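You operate a simulated robot arm through the tools that you are given. There is no shell and no other tool. Be economical: measure what you need, move in short steps, check, and stop when the job is done.

You run a simulated two-armed robot. Do the job below in one go: nothing can be reset, and whatever is moved stays where it is left.

JOB
Gauge the 15 mm block on the anvil plate, then put it away in the steel tray.
Fine: with the block on the plate slide the gauge carriage to 3, then back to 1. Set down upright: what you pick out.

The check looks at the end state, three seconds after you hand in, the way a careful person would. Anything else that was tipped, shoved, dropped, spilled or broken makes it a failure.

ROBOT AND FRAMES
Two 7-joint arms with two-finger parallel grippers on one trunk that stands fixed in place. Base frame: the origin is at the foot of the trunk, x ahead of it, y to its left, z up; the work surface is at about z = 0.8. Lengths are in m, angles in rad, forces in N, time in s.
The left shoulder is at [0.08, 0.131, 0.947], the right one opposite. With the tool pointing down near the work surface each hand reaches from about 0.4 to 0.86 m from the base axis, measured 20 degrees to its own side. Payload 1.57 kg a hand.
Tool frame (each hand has its own): the origin (TCP) lies between the finger pads and is the grasp point; the fingertips stand 0.03 m ahead of it; z points along the fingers, y is the line along which they close. Largest opening 0.11 m; finger width 0.024, thickness 0.012; the body of the gripper, 0.048 by 0.112 m, starts 0.078 m behind the TCP.
Orientation is told as [roll, pitch, yaw] about the base's x, y, z axes, in that order, counted from this pose: with the fingers straight down and closing along the base's y, the tool's x points along the base's -x, its y along +y and its z along -z.

CONTROLS
- The arms move only by the tool arm_command. It takes "left_steps", "right_steps" or both (then of equal length, played together; a hand with none holds still); each is a list of rows, each a list of 7 numbers: the shift along the tool's x, y, z in m, then the turn, a rotation vector about the tool's x, y, z in rad, then the closure in counts, from 0 (fully open) to 255 (shut). In form: [[tx, ty, tz, rx, ry, rz, claw], ...]. A call has 1 to 8 rows; each row shifts and turns the commanded pose from where the row before left it, along the tool's axes as they then stand. Each row takes 0.2 s and may step no farther than 0.05 m and 0.15 rad from the row before; otherwise, or with a gripper value out of range, the whole call is refused. A pose out of reach is approached as far as the arm can. The call stops where the force on the tool passes 70 N (or 10 N more than at its start, if that is more) or the arm is blocked; 0.2 s more then pass. The fingers move at their own pace (about 0.108 m/s each) and stop on an object; they squeeze with about 37 N. The grip force told is the motor's: it shows also when the fingers shut on nothing. Time passes only in rows, and 0.2 s behind the last, so rows that do not move let the fingers close. The reply holds the time, the measured pose of the TCP, the force on the tool along the base axes, the opening and the grip force, in the units named above and with some noise, with the torque about the TCP (base axes, N m) and any sound that the robot's microphone picked up, and new pictures: "pictures" is both (left out), scene, wrist or none (wrist: the cameras of the hands that moved).
- Cameras (640 x 400 px; columns grow to the right, rows downward): "scene" is now at [-0.051, -0.0028, 1.4157]; the picture's right is [-0.02, -1.00, -0.00], its down [-0.60, 0.01, -0.80] and it looks along [0.80, -0.02, -0.60] (base axes); focal length 340 px, centre (320, 200). "left" rides on the left gripper at [0.07, -0.016, -0.141] in its tool frame; the picture's right is [0.23, 0.97, 0.00], its down [-0.86, 0.20, -0.48] and it looks along [-0.47, 0.11, 0.88] (tool axes); focal length 222 px, centre (320, 200). "right" rides on the right gripper at [0.07, 0.016, -0.141] in its tool frame; the picture's right is [-0.23, 0.97, 0.00], its down [-0.86, -0.20, -0.48] and it looks along [-0.47, -0.11, 0.88] (tool axes); focal length 222 px, centre (320, 200). There is no depth. A picture from a camera that has moved, and an enlarged one, comes with that camera's place and axes in the base frame and with its lens.
- pan_tilt(pan, tilt): turns the head with the scene camera to pan (to the left, within 1.902 rad either way) and tilt (down, from -0.506 to 1.204), counted from straight ahead of the robot. It gives what a move gives, and a new picture of the scene camera.
- close_up(camera, box): a new picture of the part [left, top, right, bottom] of that camera's present view, enlarged. It takes no simulated time.
- job_done(): hands the job in; it is judged then, once.

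Go step by step. Nothing tells you positions but the pictures and the camera data: compare them with the known pose of the tool, close in by small moves and look again before you grip or let go. The budget is 120 turns and 200 pictures, counting those below and the enlarged ones. Unless the task says otherwise, let go and move clear before handing in, and close with one line.

The tools are called after "Emit:" as a command line: name --argument value ..., lists and objects as JSON in quotes. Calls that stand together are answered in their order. arm_command: Moves the arms, as the interface text tells. Its arguments: {"type":"object","properties":{"left_steps":{"type":"array","items":{"type":"array","items":{"type":"number"}}},"right_steps":{"type":"array","items":{"type":"array","items":{"type":"number"}}},"pictures":{"type":"string","enum":["both","scene","wrist","none"]}},"required":[]} The other tools are called the same way: pan_tilt (pan, tilt) turns the head that bears the scene camera; close_up (camera, box) takes an enlarged picture of a part of a camera's view; job_done () hands the job in.

At the start:

```text
time: 0.0
left_eef_pos: [0.511, -0.0201, 1.1227]
left_ee_rot: [-0.001, 0.0, 0.0]
left_contact_force: [-0.7, 1.0, 0.4]
left_wrist_torque: [-0.03, -0.03, 0.02]
left_width: 0.1099
left_gripper_force: 0.0
right_eef_pos: [0.4768, -0.4438, 1.0879]
right_ee_rot: [-0.001, 0.0, 0.001]
right_contact_force: [0.0, -0.6, 0.6]
right_wrist_torque: [0.01, -0.01, 0.03]
right_width: 0.1099
right_gripper_force: 0.1
head pan, tilt: [-0.021, 0.648]
```

scene: 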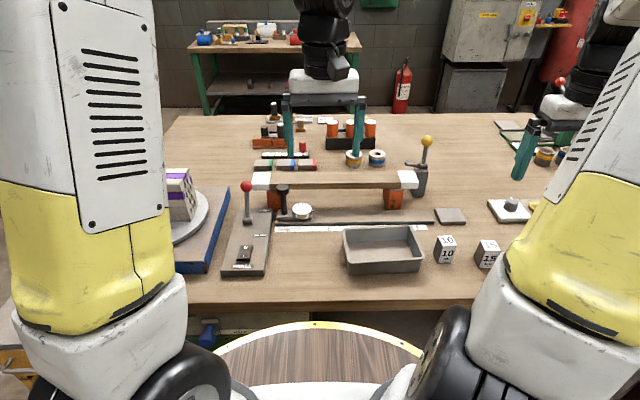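
right: 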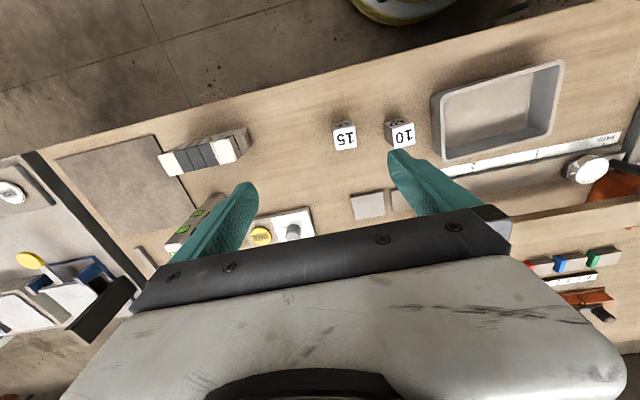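
left: 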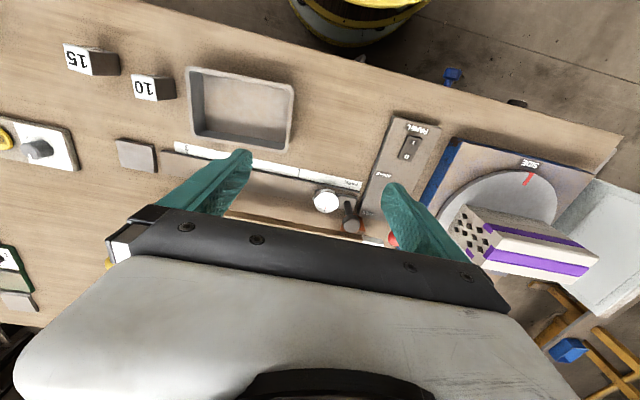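

I see a bench with a gray tray, two blocks marked 10 and 15, a gauge rail with a white knob carriage and a ruler, and a small anvil plate. I'll enlarge the key parts first.

Emit:
close_up --camera "scene" --box '[220, 160, 440, 290]'

Emit:
close_up --camera "scene" --box '[400, 180, 560, 280]'

Emit:
close_up --camera "left" --box '[100, 40, 440, 260]'

Emit:
close_up --camera "right" --box '[320, 50, 640, 250]'

```text
2.91 times, centred on (330, 225) of scene
camera zoom: at [-0.051, -0.0028, 1.4157], right [-0.02, -1.0, 0.0], down [-0.6, 0.01, -0.8], along [0.8, -0.02, -0.6], focal length 989 px, centre (291, 127)
```

zoom: 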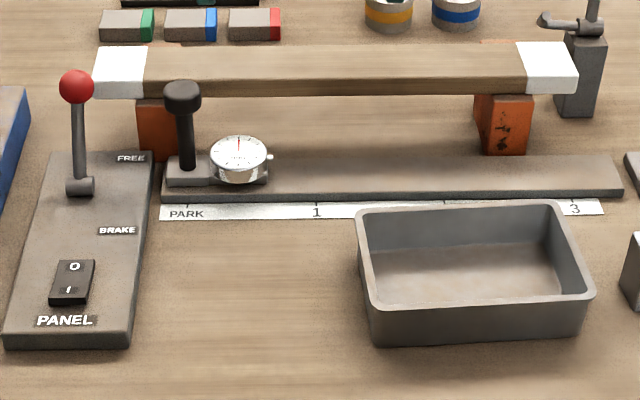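

```text
4.00 times, centred on (480, 230) of scene
camera zoom: at [-0.051, -0.0028, 1.4157], right [-0.02, -1.0, 0.0], down [-0.6, 0.01, -0.8], along [0.8, -0.02, -0.6], focal length 1360 px, centre (-320, 80)
```

zoom: 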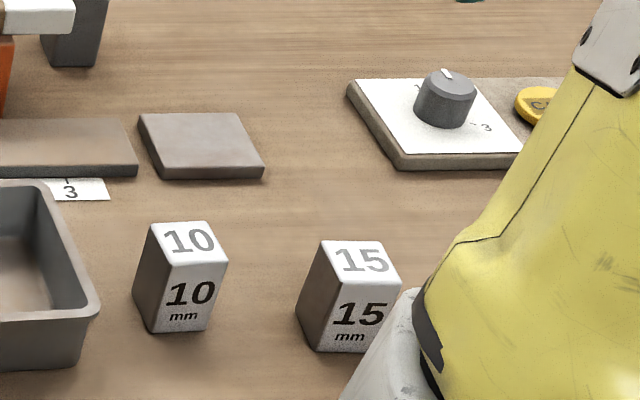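

```text
1.82 times, centred on (270, 150) of left
camera zoom: at [0.4422, -0.0348, 1.2653], right [-0.23, 0.97, 0.0], down [0.86, 0.2, 0.48], along [0.47, 0.11, -0.88], focal length 404 px, centre (411, 291)
```

zoom: 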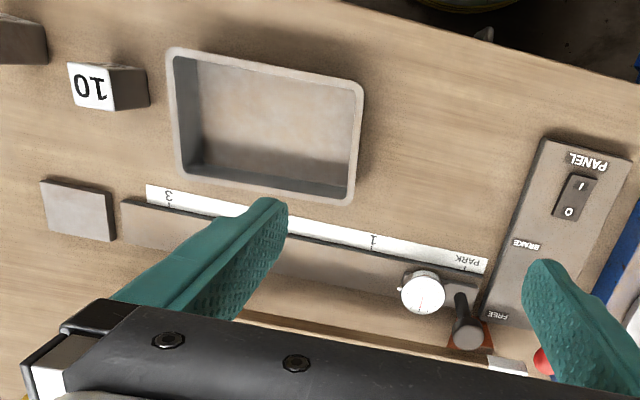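

```text
2.00 times, centred on (480, 150) of right
camera zoom: at [0.4071, -0.4281, 1.2292], right [0.23, 0.97, 0.0], down [0.86, -0.2, 0.48], along [0.47, -0.11, -0.88], focal length 444 px, centre (0, 300)
```

zoom: 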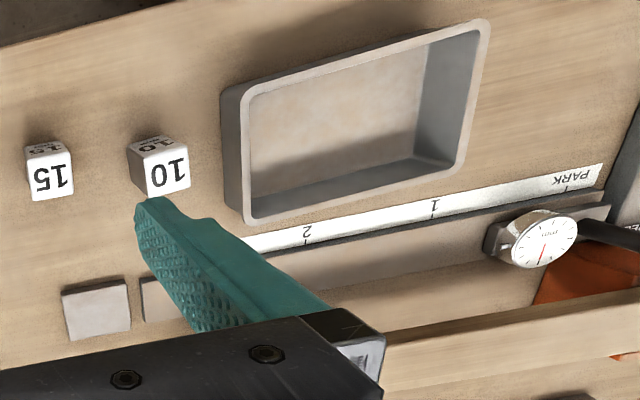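

The block marked 15 stands near (0.51, -0.41), the anvil plate near (0.68, -0.385), and the carriage handle near (0.68, 0.08) at PARK. The brake lever leans toward FREE. I'll move the left arm out of the way and bring the right hand above the block.

Emit:
arm_command --left_steps '[[0, 0.05, 0, 0, 0, 0, 0], [0, 0.05, 0, 0, 0, 0, 0], [0, 0.05, 0, 0, 0, 0, 0], [0, 0.05, 0, 0, 0, 0, 0], [0, 0.05, 0, 0, 0, 0, 0], [0, 0.05, 0, 0, 0, 0, 0], [0, 0, 0, 0, 0, 0, 0]]' --right_steps '[[-0.015, 0.015, 0.02, 0, 0, 0, 0], [-0.015, 0.015, 0.02, 0, 0, 0, 0], [0, 0, 0.02, 0, 0, 0, 0], [0, 0, 0.02, 0, 0, 0, 0], [0, 0, 0, 0, 0, 0, 0], [0, 0, 0, 0, 0, 0, 0], [0, 0, 0, 0, 0, 0, 0]]'

```text
time: 1.6
left_eef_pos: [0.5124, 0.2805, 1.1239]
left_ee_rot: [0.0, 0.001, 0.001]
left_contact_force: [0.3, 0.4, -0.2]
left_wrist_torque: [0.0, 0.0, 0.02]
left_width: 0.1098
left_gripper_force: 0.1
right_eef_pos: [0.5074, -0.4141, 1.008]
right_ee_rot: [-0.001, -0.001, -0.001]
right_contact_force: [0.9, 0.5, 0.1]
right_wrist_torque: [0.03, 0.02, -0.03]
right_width: 0.11
right_gripper_force: 0.2
head pan, tilt: [-0.021, 0.648]
camera right: at [0.437, -0.3985, 1.1494], right [0.23, 0.97, 0.0], down [0.86, -0.2, 0.48], along [0.47, -0.11, -0.88], focal length 222 px, centre (320, 200)
camera left: at [0.443, 0.2655, 1.2653], right [-0.23, 0.97, 0.0], down [0.86, 0.2, 0.48], along [0.47, 0.11, -0.88], focal length 222 px, centre (320, 200)
```

scene: 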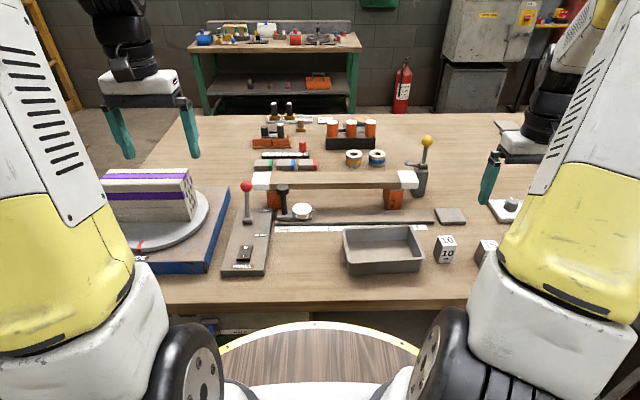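
right: 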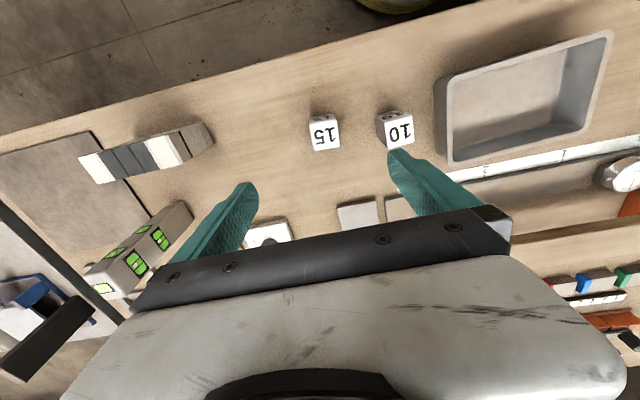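
left: 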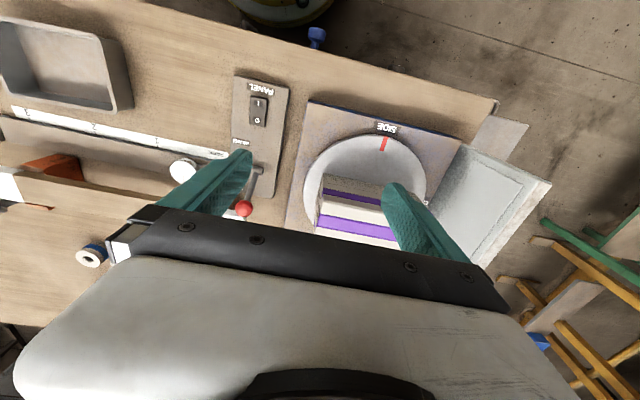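

Emit:
close_up --camera "right" --box '[270, 80, 430, 180]'

Emit:
close_up --camera "left" --box '[140, 60, 300, 240]'

Emit:
close_up --camera "scene" --box '[430, 200, 530, 280]'

```text
4.00 times, centred on (350, 130) of right
camera zoom: at [0.437, -0.3985, 1.1494], right [0.23, 0.97, 0.0], down [0.86, -0.2, 0.48], along [0.47, -0.11, -0.88], focal length 888 px, centre (200, 480)
```

zoom: 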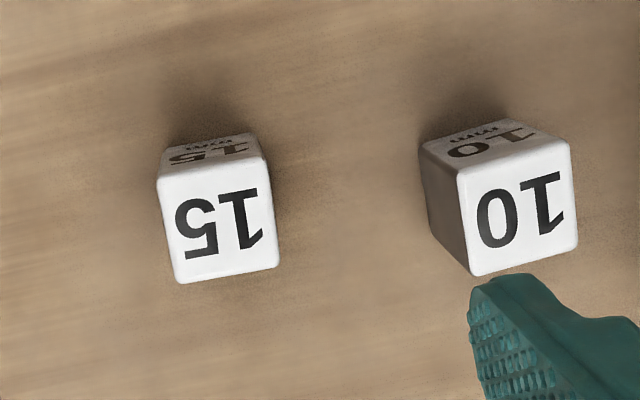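

```text
2.22 times, centred on (220, 150) of left
camera zoom: at [0.443, 0.2655, 1.2653], right [-0.23, 0.97, 0.0], down [0.86, 0.2, 0.48], along [0.47, 0.11, -0.88], focal length 494 px, centre (542, 311)
```

zoom: 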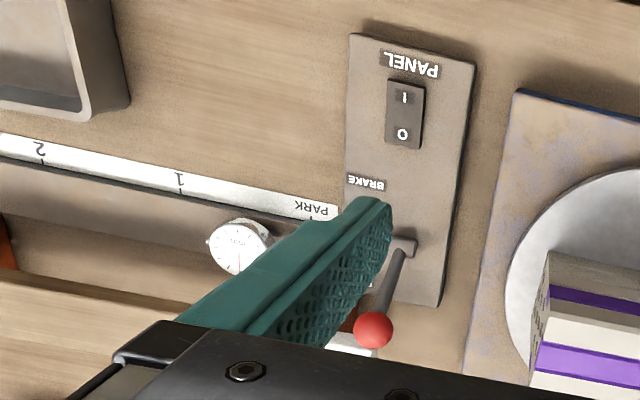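

```text
5.00 times, centred on (480, 240) of scene
camera zoom: at [-0.051, -0.0027, 1.4157], right [-0.02, -1.0, 0.0], down [-0.6, 0.01, -0.8], along [0.8, -0.02, -0.6], focal length 1700 px, centre (-480, 0)
```

zoom: 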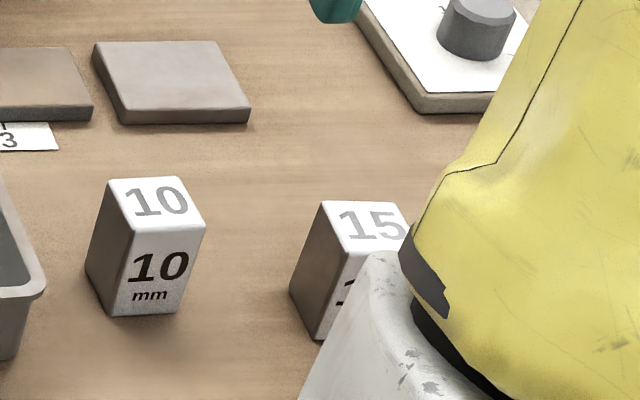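

The 15 block's top centre is about (0.499, -0.407) at z 0.866. It is about 35 mm wide and turned about -3°. The 10 block is close by, so I'll partly close the fingers before going down.

Emit:
arm_command --right_steps '[[0.0084, 0.0075, 0, 0, 0, 0.05, 93], [0, 0, 0.02, 0, 0, 0, 93], [0, 0, 0.03, 0, 0, 0, 93], [0, 0, 0.03, 0, 0, 0, 93], [0, 0, 0, 0, 0, 0, 93]]' --pictures "both"

Emit:
close_up --camera "right" --box '[220, 70, 460, 220]'

```text
time: 2.8
left_eef_pos: [0.512, 0.2801, 1.1224]
left_ee_rot: [0.001, 0.0, 0.0]
left_contact_force: [0.4, -0.1, -1.0]
left_wrist_torque: [0.01, 0.0, 0.02]
left_width: 0.1099
left_gripper_force: 0.0
right_eef_pos: [0.4979, -0.4063, 0.9294]
right_ee_rot: [0.0, 0.0, -0.051]
right_contact_force: [0.0, 0.2, 0.0]
right_wrist_torque: [0.01, -0.03, 0.0]
right_width: 0.0701
right_gripper_force: 0.1
head pan, tilt: [-0.021, 0.648]
camera right: at [0.4295, -0.387, 1.0695], right [0.28, 0.96, 0.0], down [0.84, -0.24, 0.48], along [0.46, -0.13, -0.88], focal length 222 px, centre (320, 200)
```

scene: 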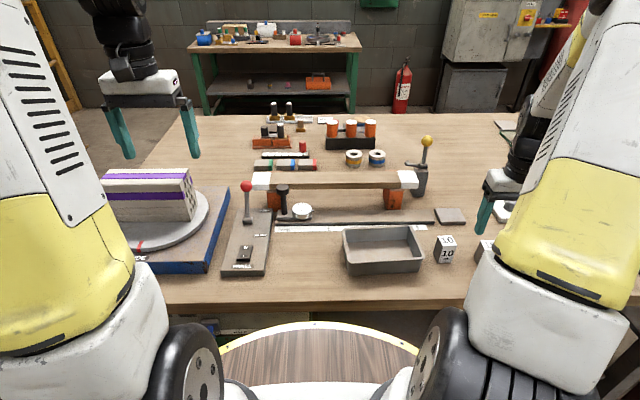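
right: 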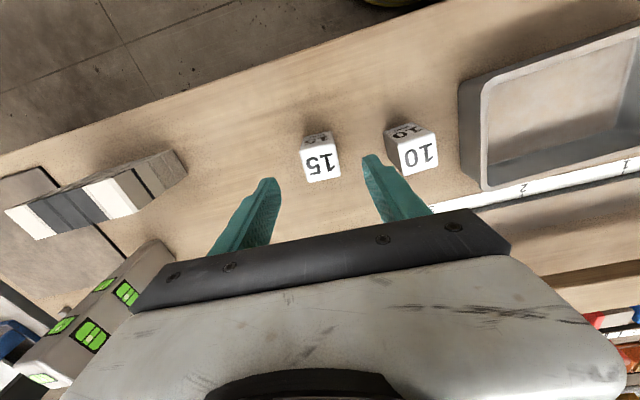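

```text
2.67 times, centred on (340, 145) of right
camera zoom: at [0.4295, -0.387, 1.0695], right [0.28, 0.96, 0.0], down [0.84, -0.24, 0.48], along [0.46, -0.13, -0.88], focal length 592 px, centre (267, 347)
```

zoom: 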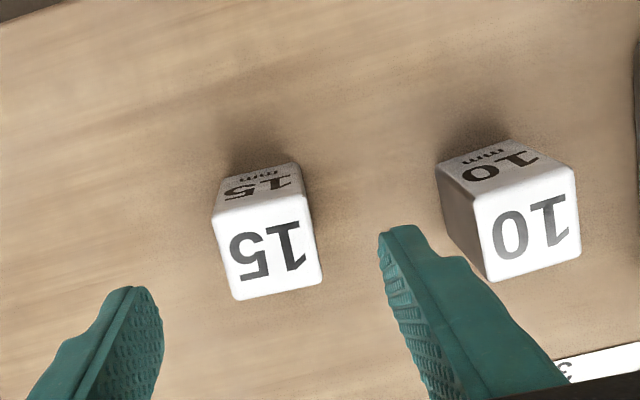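

The position holds up on a second check. I'll go down to grasp height and close.

Emit:
arm_command --right_steps '[[0, 0, 0.03, 0, 0, 0, 93], [0, 0, 0.03, 0, 0, 0, 93], [0, 0, 0.024, 0, 0, 0, 93], [0, 0, 0, 0, 0, 0, 93], [0, 0, 0, 0, 0, 0, 200], [0, 0, 0, 0, 0, 0, 200], [0, 0, 0, 0, 0, 0, 200]]' --pictures "wrist"

```text
time: 4.4
left_eef_pos: [0.5124, 0.2807, 1.1235]
left_ee_rot: [0.001, 0.001, 0.0]
left_contact_force: [0.6, 0.4, 0.2]
left_wrist_torque: [0.01, -0.01, 0.0]
left_width: 0.1099
left_gripper_force: 0.1
right_eef_pos: [0.4991, -0.4071, 0.8445]
right_ee_rot: [0.001, 0.001, -0.05]
right_contact_force: [0.1, -0.3, 0.4]
right_wrist_torque: [0.0, 0.0, 0.02]
right_width: 0.0359
right_gripper_force: 37.2
head pan, tilt: [-0.021, 0.648]
camera right: at [0.4294, -0.3874, 0.9851], right [0.28, 0.96, 0.0], down [0.84, -0.24, 0.48], along [0.46, -0.13, -0.88], focal length 222 px, centre (320, 200)
```

right: 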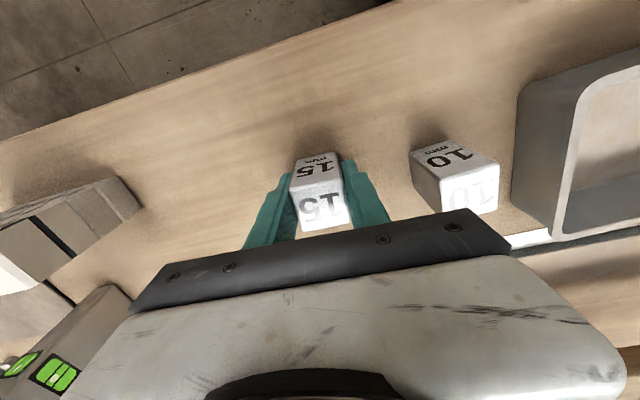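

I've got the block. I'll lift it, square up the yaw, and carry it high over to the anvil plate.

Emit:
arm_command --right_steps '[[0, 0, -0.03, 0, 0, 0, 200], [0, 0, -0.04, 0, 0, 0, 200], [0, 0, -0.04, 0, 0, -0.05, 200], [-0.045, 0.006, 0, 0, 0, 0, 200], [-0.045, 0.006, 0, 0, 0, 0, 200], [-0.045, 0.006, 0, 0, 0, 0, 200], [-0.041, 0.006, 0, 0, 0, 0, 200], [0, 0, 0, 0, 0, 0, 200]]'

Emit:
close_up --camera "scene" --box '[380, 140, 540, 240]'

```text
time: 6.2
left_eef_pos: [0.5133, 0.2805, 1.1215]
left_ee_rot: [-0.001, 0.001, 0.001]
left_contact_force: [-0.4, 0.1, 0.3]
left_wrist_torque: [-0.01, -0.05, -0.01]
left_width: 0.1096
left_gripper_force: 0.0
right_eef_pos: [0.6755, -0.3822, 0.9554]
right_ee_rot: [0.0, 0.001, -0.001]
right_contact_force: [0.6, 0.4, -2.3]
right_wrist_torque: [-0.01, 0.0, 0.0]
right_width: 0.0358
right_gripper_force: 36.9
head pan, tilt: [-0.021, 0.648]
camera right: at [0.605, -0.3662, 1.0951], right [0.23, 0.97, 0.0], down [0.86, -0.2, 0.48], along [0.47, -0.11, -0.88], focal length 222 px, centre (320, 200)
```

scene: 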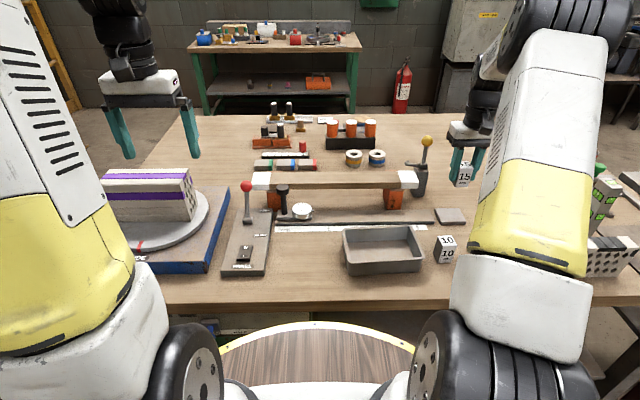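
right: 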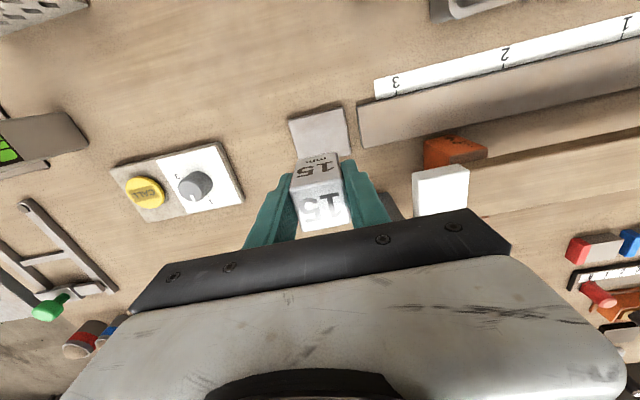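

```text
4.00 times, centred on (460, 190) of scene
camera zoom: at [-0.0508, -0.0028, 1.4157], right [-0.02, -1.0, 0.0], down [-0.6, 0.01, -0.8], along [0.8, -0.02, -0.6], focal length 1360 px, centre (-240, 240)
```

zoom: 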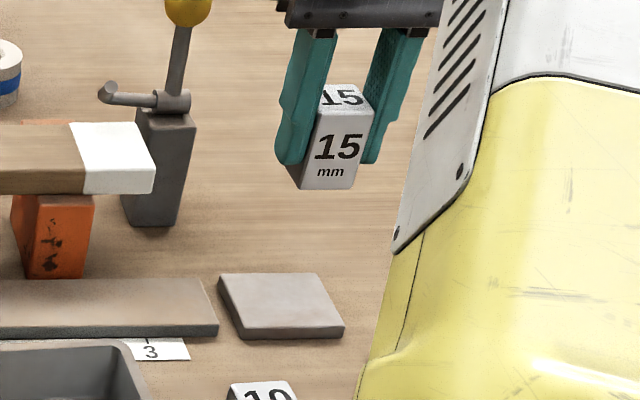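

The block is over the plate, which I put at about (0.675, -0.383). I'll lower it to just above contact.

Emit:
arm_command --right_steps '[[0, 0, 0.03, 0, 0, 0, 200], [0, 0, 0.03, 0, 0, 0, 200], [0, 0, 0.03, 0, 0, 0, 200], [0, 0, 0.006, 0, 0, 0, 200], [0, 0, 0, 0, 0, 0, 200]]' --pictures "none"

Emit:
close_up --camera "scene" --box '[400, 170, 500, 240]'

Emit:
close_up --camera "right" --box '[240, 90, 420, 240]'

```text
time: 7.4
left_eef_pos: [0.512, 0.2799, 1.1228]
left_ee_rot: [0.0, 0.0, 0.0]
left_contact_force: [0.1, -0.6, -0.1]
left_wrist_torque: [0.0, -0.03, -0.04]
left_width: 0.1101
left_gripper_force: 0.0
right_eef_pos: [0.6759, -0.3827, 0.8566]
right_ee_rot: [0.001, 0.002, 0.0]
right_contact_force: [0.0, -0.4, -1.9]
right_wrist_torque: [0.01, 0.0, 0.0]
right_width: 0.0358
right_gripper_force: 37.5
head pan, tilt: [-0.021, 0.648]
```

```text
5.71 times, centred on (450, 205) of scene
camera zoom: at [-0.0508, -0.0028, 1.4157], right [-0.02, -1.0, 0.0], down [-0.6, 0.01, -0.8], along [0.8, -0.02, -0.6], focal length 1943 px, centre (-423, 171)
```

zoom: 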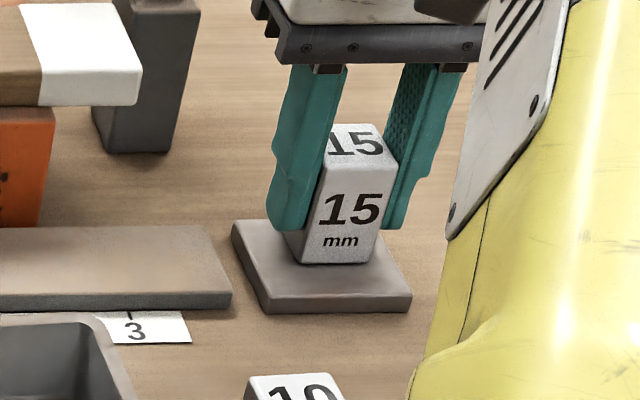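

```text
2.67 times, centred on (330, 165) of right
camera zoom: at [0.6054, -0.3663, 0.9985], right [0.23, 0.97, 0.0], down [0.86, -0.2, 0.48], along [0.47, -0.11, -0.88], focal length 592 px, centre (293, 293)
```

zoom: 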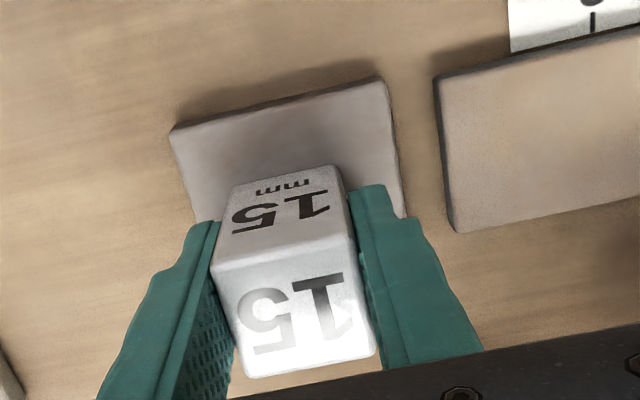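

The block sits about 6 mm too far back on the plate, so I'll nudge it toward me and lower slowly until it touches.

Emit:
arm_command --right_steps '[[0.006, 0.002, 0, 0, 0, 0, 200], [0, 0, 0.002, 0, 0, 0, 200], [0, 0, 0.002, 0, 0, 0, 200], [0, 0, 0, 0, 0, 0, 200]]' --pictures "none"

Emit:
close_up --camera "scene" --box '[400, 170, 500, 240]'

```text
time: 8.4
left_eef_pos: [0.5119, 0.2796, 1.1232]
left_ee_rot: [0.001, -0.001, 0.001]
left_contact_force: [0.0, -0.2, 0.6]
left_wrist_torque: [-0.01, 0.0, -0.01]
left_width: 0.1099
left_gripper_force: 0.0
right_eef_pos: [0.6697, -0.3799, 0.8557]
right_ee_rot: [-0.002, -0.003, -0.002]
right_contact_force: [-3.8, 2.2, 18.6]
right_wrist_torque: [0.19, 0.52, 0.01]
right_width: 0.0358
right_gripper_force: 37.3
head pan, tilt: [-0.021, 0.648]
```

```text
5.71 times, centred on (450, 205) of scene
camera zoom: at [-0.0517, -0.0023, 1.4156], right [-0.02, -1.0, 0.0], down [-0.6, 0.01, -0.8], along [0.8, -0.02, -0.6], focal length 1943 px, centre (-423, 171)
```

zoom: 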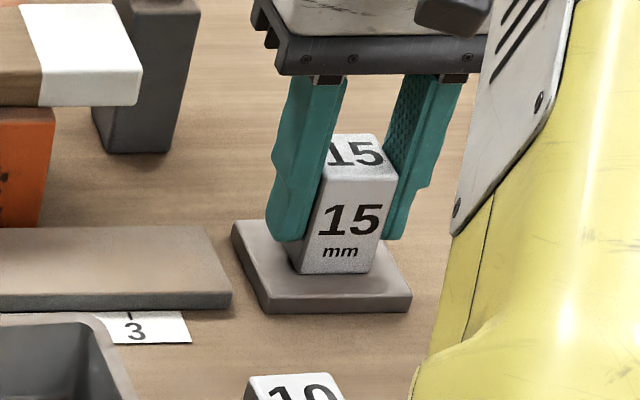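

It's touching at about 18 N, centred on the plate. I'll ease the pressure, open up and go straight up.

Emit:
arm_command --right_steps '[[0, 0, -0.002, 0, 0, 0, 200], [0, 0, 0, 0, 0, 0, 120], [0, 0, 0, 0, 0, 0, 93], [0, 0, 0, 0, 0, 0, 93], [0, 0, -0.04, 0, 0, 0, 93], [0, 0, -0.05, 0, 0, 0, 93], [0, 0, -0.05, 0, 0, 0, 93], [0, 0, 0, 0, 0, 0, 93]]'

Emit:
close_up --camera "scene" --box '[400, 170, 500, 240]'

```text
time: 10.2
left_eef_pos: [0.5121, 0.2801, 1.1223]
left_ee_rot: [-0.001, -0.001, 0.001]
left_contact_force: [0.1, 0.3, 0.4]
left_wrist_torque: [-0.01, 0.01, 0.01]
left_width: 0.11
left_gripper_force: 0.0
right_eef_pos: [0.6686, -0.3789, 0.9955]
right_ee_rot: [0.0, 0.002, 0.0]
right_contact_force: [0.6, -0.9, -0.7]
right_wrist_torque: [0.02, 0.0, 0.02]
right_width: 0.07
right_gripper_force: 0.0
head pan, tilt: [-0.021, 0.648]
camera right: at [0.5981, -0.3636, 1.1373], right [0.23, 0.97, 0.0], down [0.86, -0.2, 0.48], along [0.47, -0.11, -0.88], focal length 222 px, centre (320, 200)
```

scene: 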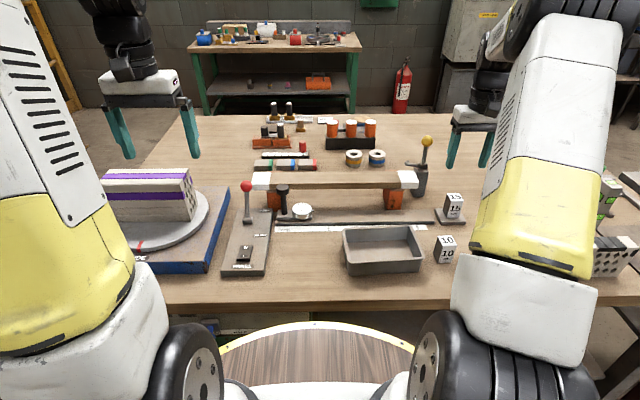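
right: 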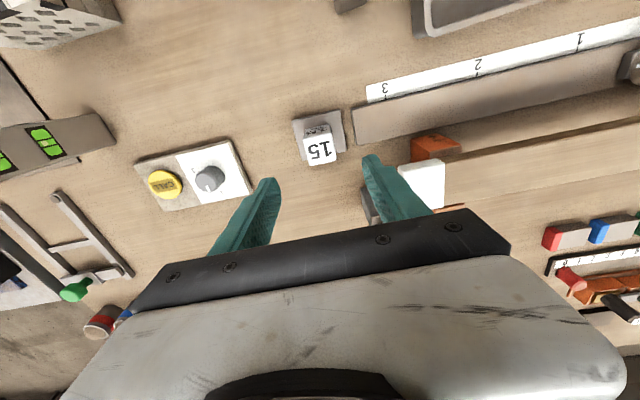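

```text
5.71 times, centred on (450, 205) of scene
camera zoom: at [-0.0509, -0.0027, 1.4157], right [-0.02, -1.0, 0.0], down [-0.6, 0.01, -0.8], along [0.8, -0.02, -0.6], focal length 1943 px, centre (-423, 171)
```

zoom: 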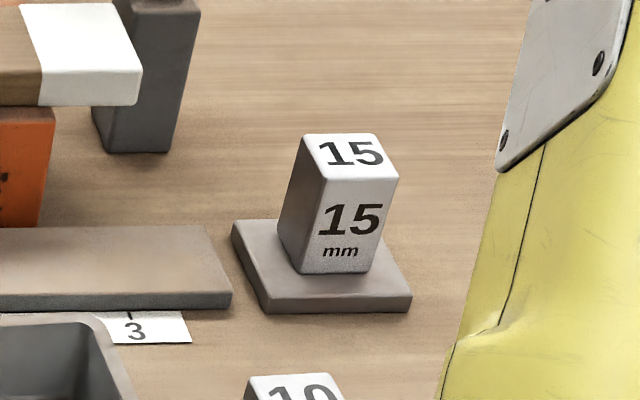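

The block stands square on the anvil. Next, staying above the beam, the right hand moves over to the carriage handle at PARK.

Emit:
arm_command --right_steps '[[0, 0.05, -0.03, 0, 0, 0, 60], [0, 0.05, -0.02, 0, 0, 0, 60], [0, 0.05, 0, 0, 0, 0, 60], [0, 0.05, 0, 0, 0, 0, 60], [0, 0.05, 0, 0, 0, 0, 60], [0, 0.05, 0, 0, 0, 0, 60], [0, 0.05, 0, 0, 0, 0, 60], [0, 0.04, 0, 0, 0, 0, 60]]'

```text
refused: row 1 steps farther than a row can; nothing moved
```

Emit:
arm_command --right_steps '[[0, 0, -0.045, 0, 0, 0, 60], [0, 0.05, 0, 0, 0, 0, 60], [0, 0.05, 0, 0, 0, 0, 60], [0, 0.05, 0, 0, 0, 0, 60], [0, 0.05, 0, 0, 0, 0, 60], [0, 0.05, 0, 0, 0, 0, 60], [0, 0.05, 0, 0, 0, 0, 60], [0, 0.05, 0, 0, 0, 0, 60]]'

Emit:
close_up --camera "scene" --box '[220, 160, 440, 290]'

Emit:
close_up --camera "right" --box '[300, 60, 500, 220]'

```text
time: 12.0
left_eef_pos: [0.5124, 0.2787, 1.1222]
left_ee_rot: [0.001, 0.0, 0.0]
left_contact_force: [0.3, -0.6, -0.2]
left_wrist_torque: [0.05, -0.03, -0.02]
left_width: 0.11
left_gripper_force: 0.0
right_eef_pos: [0.6692, -0.0316, 1.0423]
right_ee_rot: [0.0, 0.0, -0.004]
right_contact_force: [0.4, -0.8, 0.1]
right_wrist_torque: [0.05, -0.03, -0.06]
right_width: 0.0841
right_gripper_force: 0.1
head pan, tilt: [-0.021, 0.648]
camera right: at [0.5985, -0.0151, 1.1824], right [0.23, 0.97, 0.0], down [0.85, -0.2, 0.48], along [0.47, -0.11, -0.88], focal length 222 px, centre (320, 200)
```

scene: 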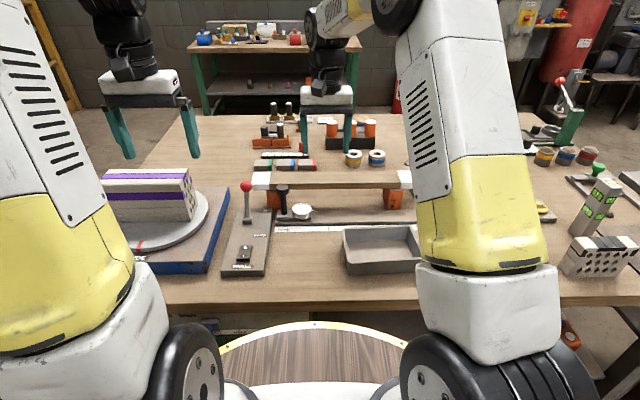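
right: 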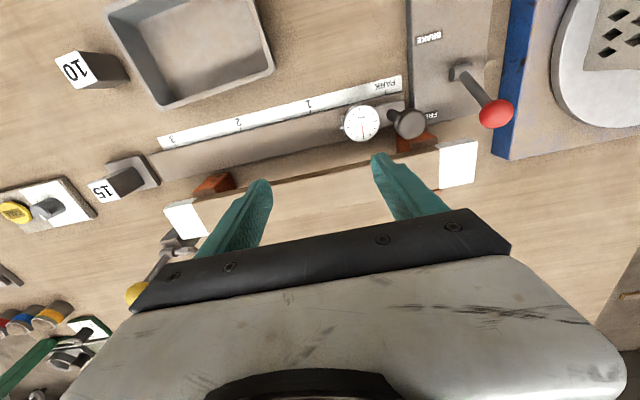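

```text
2.91 times, centred on (330, 225) of scene
camera zoom: at [-0.051, -0.0031, 1.4157], right [-0.02, -1.0, 0.0], down [-0.6, 0.01, -0.8], along [0.8, -0.02, -0.6], focal length 989 px, centre (291, 127)
```

zoom: 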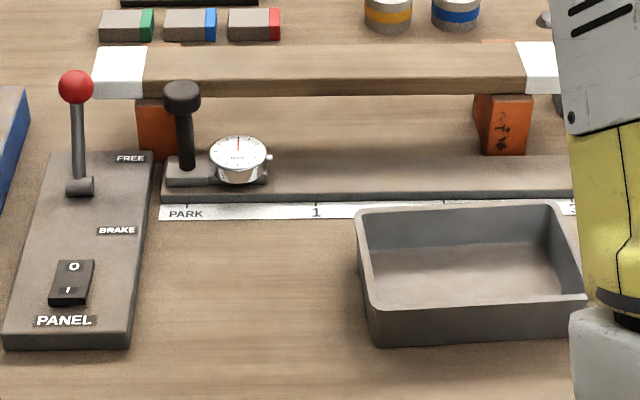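

```text
2.50 times, centred on (400, 140) of right
camera zoom: at [0.5985, -0.0151, 1.1824], right [0.23, 0.97, 0.0], down [0.85, -0.2, 0.48], along [0.47, -0.11, -0.88], focal length 555 px, centre (120, 350)
```

zoom: 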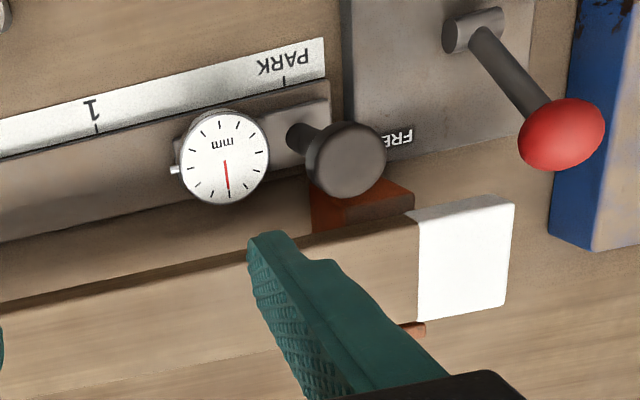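

The handle's knob top is at about (0.666, 0.0745, 0.923) and the dial's top is lower, at about z 0.85. I'll move above the knob and come partway down.

Emit:
arm_command --right_steps '[[0.003, 0.05, 0, 0, 0, 0, 60], [0, 0.05, 0, 0, 0, 0, 60], [0, 0.006, 0, 0, 0, 0, 60], [0, 0, 0.04, 0, 0, 0, 60], [0, 0, 0.025, 0, 0, 0, 60], [0, 0, 0, 0, 0, 0, 60]]'

Emit:
close_up --camera "scene" --box '[220, 120, 380, 220]'

Emit:
close_up --camera "right" --box '[240, 80, 420, 220]'

```text
time: 13.4
left_eef_pos: [0.5117, 0.2803, 1.1226]
left_ee_rot: [0.0, 0.001, 0.0]
left_contact_force: [-0.2, 0.6, 0.8]
left_wrist_torque: [-0.03, -0.02, 0.03]
left_width: 0.1101
left_gripper_force: 0.1
right_eef_pos: [0.6669, 0.0763, 0.9752]
right_ee_rot: [0.001, 0.0, -0.001]
right_contact_force: [-0.1, 0.3, -0.8]
right_wrist_torque: [-0.02, -0.01, 0.03]
right_width: 0.0841
right_gripper_force: 0.0
head pan, tilt: [-0.021, 0.648]
camera right: at [0.5955, 0.0912, 1.1172], right [0.23, 0.97, 0.0], down [0.86, -0.2, 0.48], along [0.47, -0.11, -0.88], focal length 222 px, centre (320, 200)
```

scene: 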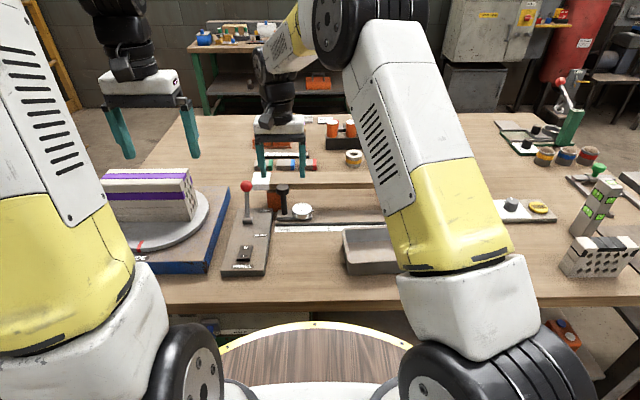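
right: 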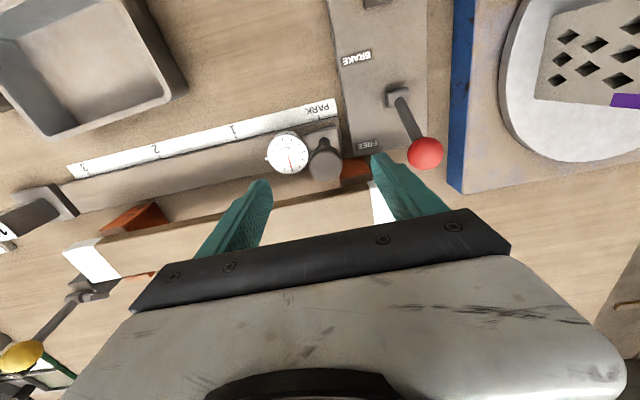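

```text
4.00 times, centred on (300, 170) of scene
camera zoom: at [-0.0509, -0.0026, 1.4157], right [-0.02, -1.0, 0.0], down [-0.6, 0.01, -0.8], along [0.8, -0.02, -0.6], focal length 1360 px, centre (400, 320)
```

zoom: 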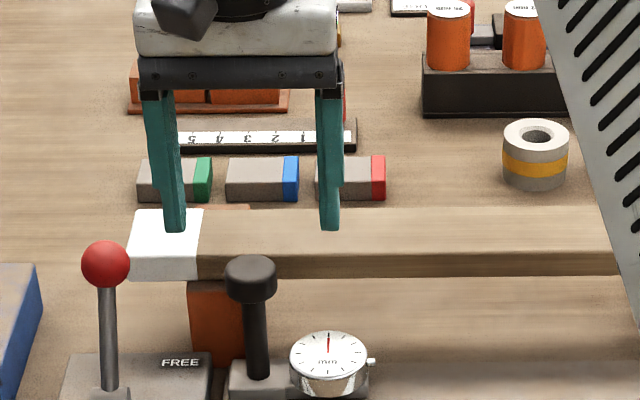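

```text
2.86 times, centred on (330, 150) of right
camera zoom: at [0.5955, 0.0912, 1.1172], right [0.23, 0.97, 0.0], down [0.86, -0.2, 0.48], along [0.47, -0.11, -0.88], focal length 635 px, centre (291, 343)
```

zoom: 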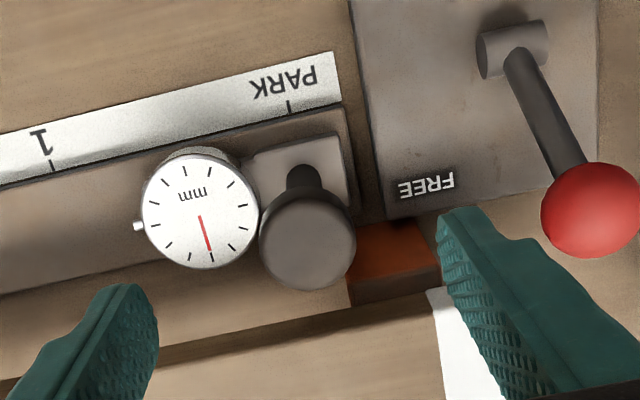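

The hand is centred over the knob. I'll go down and grip it.

Emit:
arm_command --right_steps '[[0.001, 0, 0.03, 0, 0, 0, 60], [0, 0, 0.025, 0, 0, 0, 60], [0, 0, 0.012, 0, 0, 0, 60], [0, 0, 0, 0, 0, 0, 60], [0, 0, 0, 0, 0, 0, 130], [0, 0, 0, 0, 0, 0, 200], [0, 0, 0, 0, 0, 0, 200]]' --pictures "wrist"

Emit:
close_up --camera "scene" --box '[220, 120, 380, 220]'

```text
time: 15.0
left_eef_pos: [0.5123, 0.2793, 1.1232]
left_ee_rot: [-0.001, 0.001, 0.0]
left_contact_force: [-0.7, 0.5, -0.6]
left_wrist_torque: [0.0, 0.01, -0.01]
left_width: 0.1101
left_gripper_force: 0.1
right_eef_pos: [0.6651, 0.0758, 0.9091]
right_ee_rot: [-0.001, 0.001, 0.0]
right_contact_force: [0.2, 1.6, -1.9]
right_wrist_torque: [-0.19, -0.11, 0.01]
right_width: 0.0334
right_gripper_force: 41.8
head pan, tilt: [-0.021, 0.648]
camera right: at [0.595, 0.092, 1.0502], right [0.23, 0.97, 0.0], down [0.86, -0.2, 0.48], along [0.47, -0.11, -0.88], focal length 222 px, centre (320, 200)
```

right: 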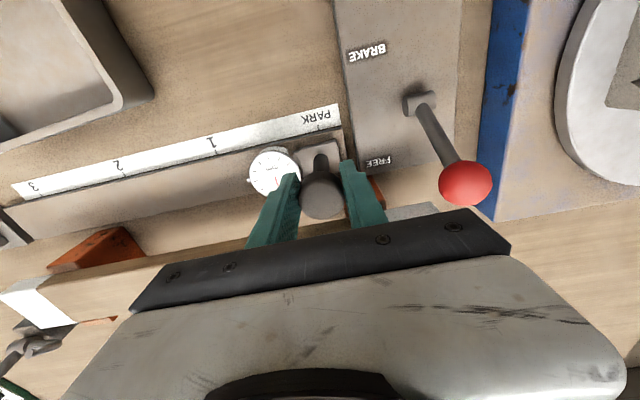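

```text
4.00 times, centred on (300, 170) of scene
camera zoom: at [-0.0509, -0.0026, 1.4157], right [-0.02, -1.0, 0.0], down [-0.6, 0.01, -0.8], along [0.8, -0.02, -0.6], focal length 1360 px, centre (400, 320)
```

zoom: 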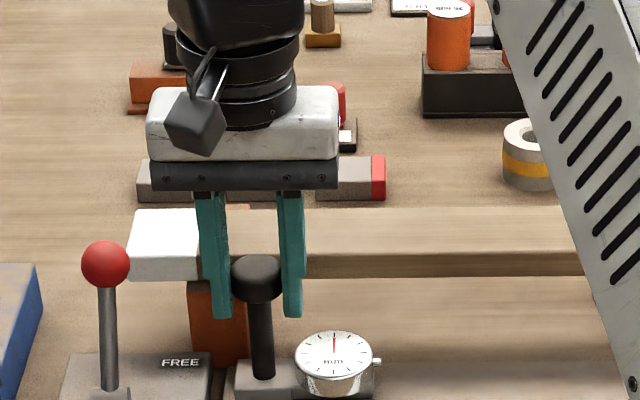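

The knob is gripped. I'll try a short slide toward 1 and watch the force.

Emit:
arm_command --right_steps '[[0, -0.01, 0, 0, 0, 0, 200], [0, -0.015, 0, 0, 0, 0, 200], [0, -0.015, 0, 0, 0, 0, 200], [0, 0, 0, 0, 0, 0, 200]]' --pictures "scene"

```text
time: 16.0
left_eef_pos: [0.5135, 0.2799, 1.123]
left_ee_rot: [0.0, 0.0, 0.001]
left_contact_force: [0.4, 0.3, -0.8]
left_wrist_torque: [0.0, -0.01, 0.03]
left_width: 0.11
left_gripper_force: 0.1
right_eef_pos: [0.665, 0.0352, 0.9096]
right_ee_rot: [0.0, -0.001, 0.0]
right_contact_force: [7.4, -0.3, -5.7]
right_wrist_torque: [0.29, -0.42, -0.04]
right_width: 0.0338
right_gripper_force: 41.5
head pan, tilt: [-0.021, 0.648]
```

scene: 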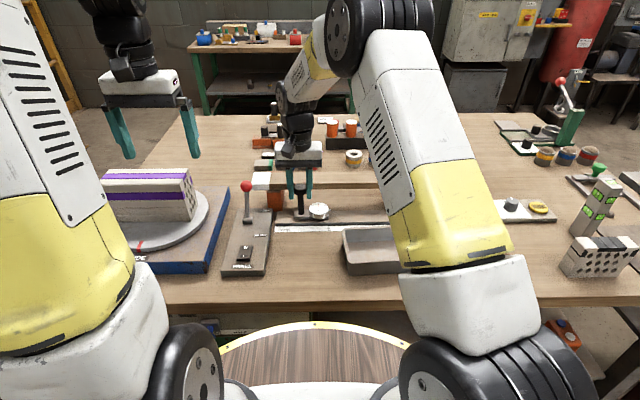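

The carriage slides freely. I'll continue toward 3 and stop just short to check clearance to the block.

Emit:
arm_command --right_steps '[[0, -0.03, 0, 0, 0, 0, 200], [0, -0.03, 0, 0, 0, 0, 200], [0, -0.03, 0, 0, 0, 0, 200], [0, -0.03, 0, 0, 0, 0, 200], [0, -0.03, 0, 0, 0, 0, 200], [0, -0.03, 0, 0, 0, 0, 200], [0, -0.03, 0, 0, 0, 0, 200], [0, -0.03, 0, 0, 0, 0, 200]]'

Emit:
close_up --camera "scene" --box '[340, 150, 500, 250]'

Emit:
close_up --camera "right" --box '[220, 80, 420, 240]'

```text
time: 17.8
left_eef_pos: [0.5123, 0.281, 1.1232]
left_ee_rot: [0.0, -0.001, 0.001]
left_contact_force: [0.2, 0.0, -0.6]
left_wrist_torque: [-0.05, 0.0, 0.02]
left_width: 0.1102
left_gripper_force: 0.2
right_eef_pos: [0.6649, -0.2051, 0.91]
right_ee_rot: [0.001, -0.001, 0.001]
right_contact_force: [5.3, 0.1, 6.7]
right_wrist_torque: [0.18, -0.93, -0.11]
right_width: 0.0335
right_gripper_force: 40.9
head pan, tilt: [-0.021, 0.648]
camera right: at [0.5946, -0.189, 1.0501], right [0.23, 0.97, 0.0], down [0.85, -0.2, 0.48], along [0.47, -0.11, -0.88], focal length 222 px, centre (320, 200)
```

scene: 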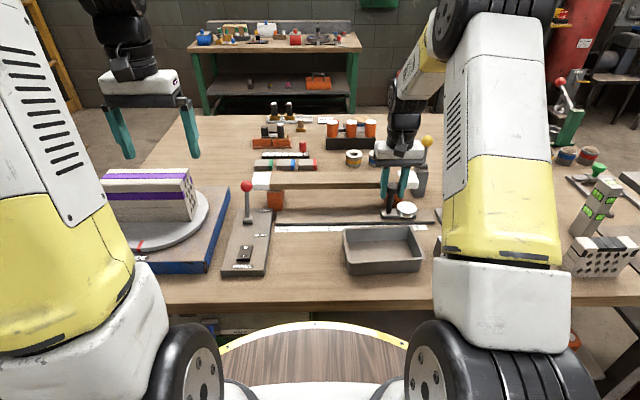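
right: 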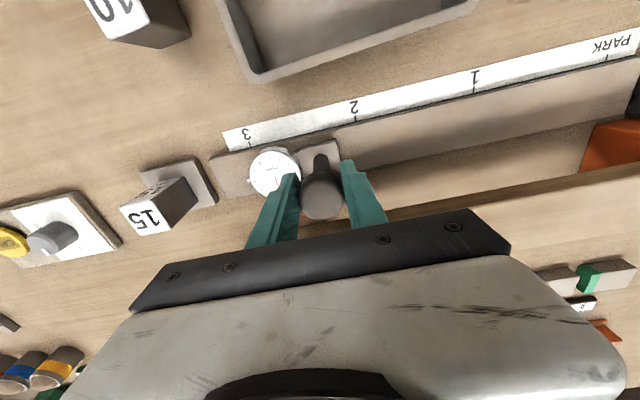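

```text
4.00 times, centred on (420, 200) of scene
camera zoom: at [-0.051, -0.0025, 1.4157], right [-0.02, -1.0, 0.0], down [-0.6, 0.01, -0.8], along [0.8, -0.02, -0.6], focal length 1360 px, centre (-80, 200)
```

zoom: 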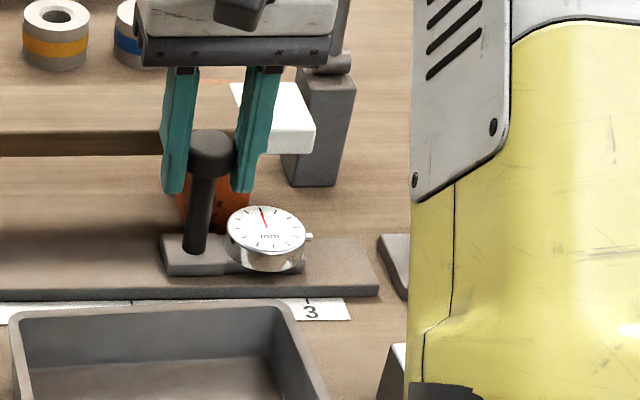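

```text
2.50 times, centred on (320, 160) of right
camera zoom: at [0.5946, -0.189, 1.0501], right [0.23, 0.97, 0.0], down [0.85, -0.2, 0.48], along [0.47, -0.11, -0.88], focal length 555 px, centre (320, 300)
```

zoom: 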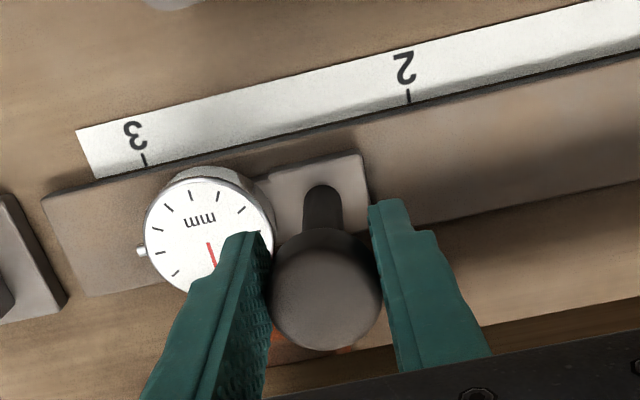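

By the wrist camera, mark 3 is at y≈-0.280, mark 2 at -0.161, and so mark 1 at about -0.041. The dial's plunger should clear the block by about 5 mm at 3. I'll go slowly and check on the way.

Emit:
arm_command --right_steps '[[0, -0.025, 0, 0, 0, 0, 200], [0, -0.025, 0, 0, 0, 0, 200], [0, -0.01, 0, 0, 0, 0, 200], [0, 0, 0, 0, 0, 0, 200]]' --pictures "none"

Emit:
close_up --camera "right" --box '[180, 80, 380, 240]'

Emit:
close_up --camera "scene" --box '[360, 150, 480, 250]'

```text
time: 18.8
left_eef_pos: [0.5123, 0.2804, 1.1232]
left_ee_rot: [0.0, 0.0, 0.0]
left_contact_force: [0.6, -0.2, 0.2]
left_wrist_torque: [-0.01, 0.0, -0.03]
left_width: 0.1098
left_gripper_force: 0.1
right_eef_pos: [0.664, -0.2651, 0.9091]
right_ee_rot: [0.002, -0.003, -0.001]
right_contact_force: [8.7, -0.5, 14.3]
right_wrist_torque: [0.34, 0.54, -0.04]
right_width: 0.0334
right_gripper_force: 41.7
head pan, tilt: [-0.021, 0.648]
```

```text
2.50 times, centred on (280, 160) of right
camera zoom: at [0.5945, -0.2489, 1.0501], right [0.23, 0.97, 0.0], down [0.85, -0.2, 0.48], along [0.47, -0.11, -0.88], focal length 555 px, centre (420, 300)
```

zoom: 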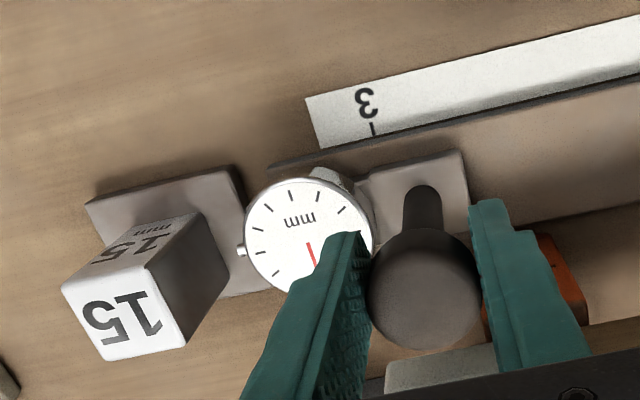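

```text
4.00 times, centred on (420, 200) of scene
camera zoom: at [-0.051, -0.0026, 1.4157], right [-0.02, -1.0, 0.0], down [-0.6, 0.01, -0.8], along [0.8, -0.02, -0.6], focal length 1360 px, centre (-80, 200)
```

zoom: 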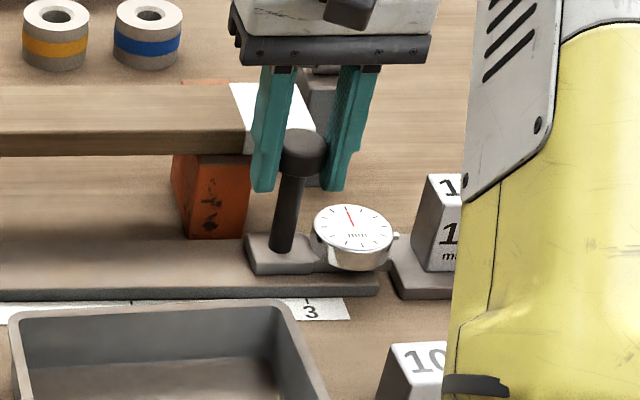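

It's 16 mm short of mark 3 and the plunger gap is tight. I'll go on in small steps and look again.

Emit:
arm_command --right_steps '[[0, -0.004, 0, 0, 0, 0, 200], [0, -0.004, 0, 0, 0, 0, 200], [0, 0, 0, 0, 0, 0, 200]]' --pictures "none"

Emit:
close_up --camera "right" --box '[180, 100, 300, 220]'

Emit:
close_up --camera "scene" --box '[420, 180, 480, 230]'

```text
time: 19.6
left_eef_pos: [0.5131, 0.2804, 1.1219]
left_ee_rot: [-0.001, -0.001, 0.001]
left_contact_force: [-0.5, 0.2, -0.4]
left_wrist_torque: [-0.01, 0.02, 0.04]
left_width: 0.1101
left_gripper_force: 0.2
right_eef_pos: [0.6648, -0.2718, 0.9088]
right_ee_rot: [0.0, -0.001, 0.0]
right_contact_force: [5.2, -0.8, 13.2]
right_wrist_torque: [0.25, -0.78, 0.0]
right_width: 0.0338
right_gripper_force: 41.3
head pan, tilt: [-0.021, 0.648]
```

```text
3.33 times, centred on (240, 160) of right
camera zoom: at [0.5946, -0.2565, 1.0501], right [0.23, 0.97, 0.0], down [0.85, -0.2, 0.48], along [0.47, -0.11, -0.88], focal length 740 px, centre (587, 333)
```

zoom: 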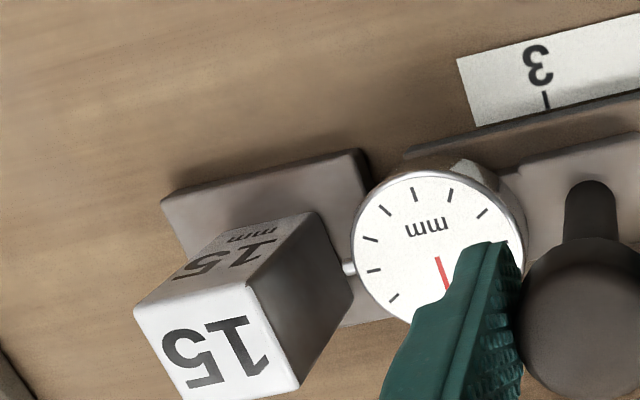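

```text
8.00 times, centred on (450, 205) of scene
camera zoom: at [-0.0512, -0.0026, 1.4156], right [-0.02, -1.0, 0.0], down [-0.6, 0.01, -0.8], along [0.8, -0.02, -0.6], focal length 2720 px, centre (-720, 160)
```

zoom: 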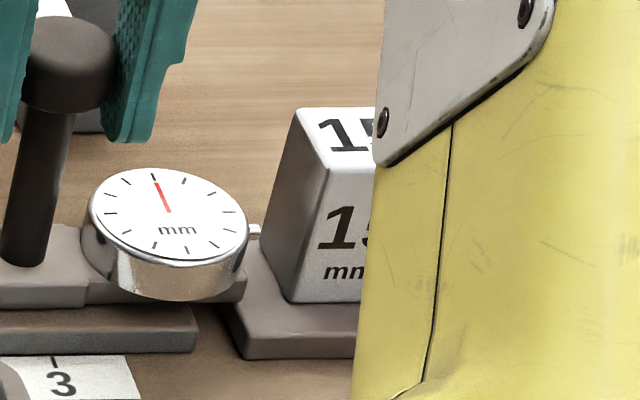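

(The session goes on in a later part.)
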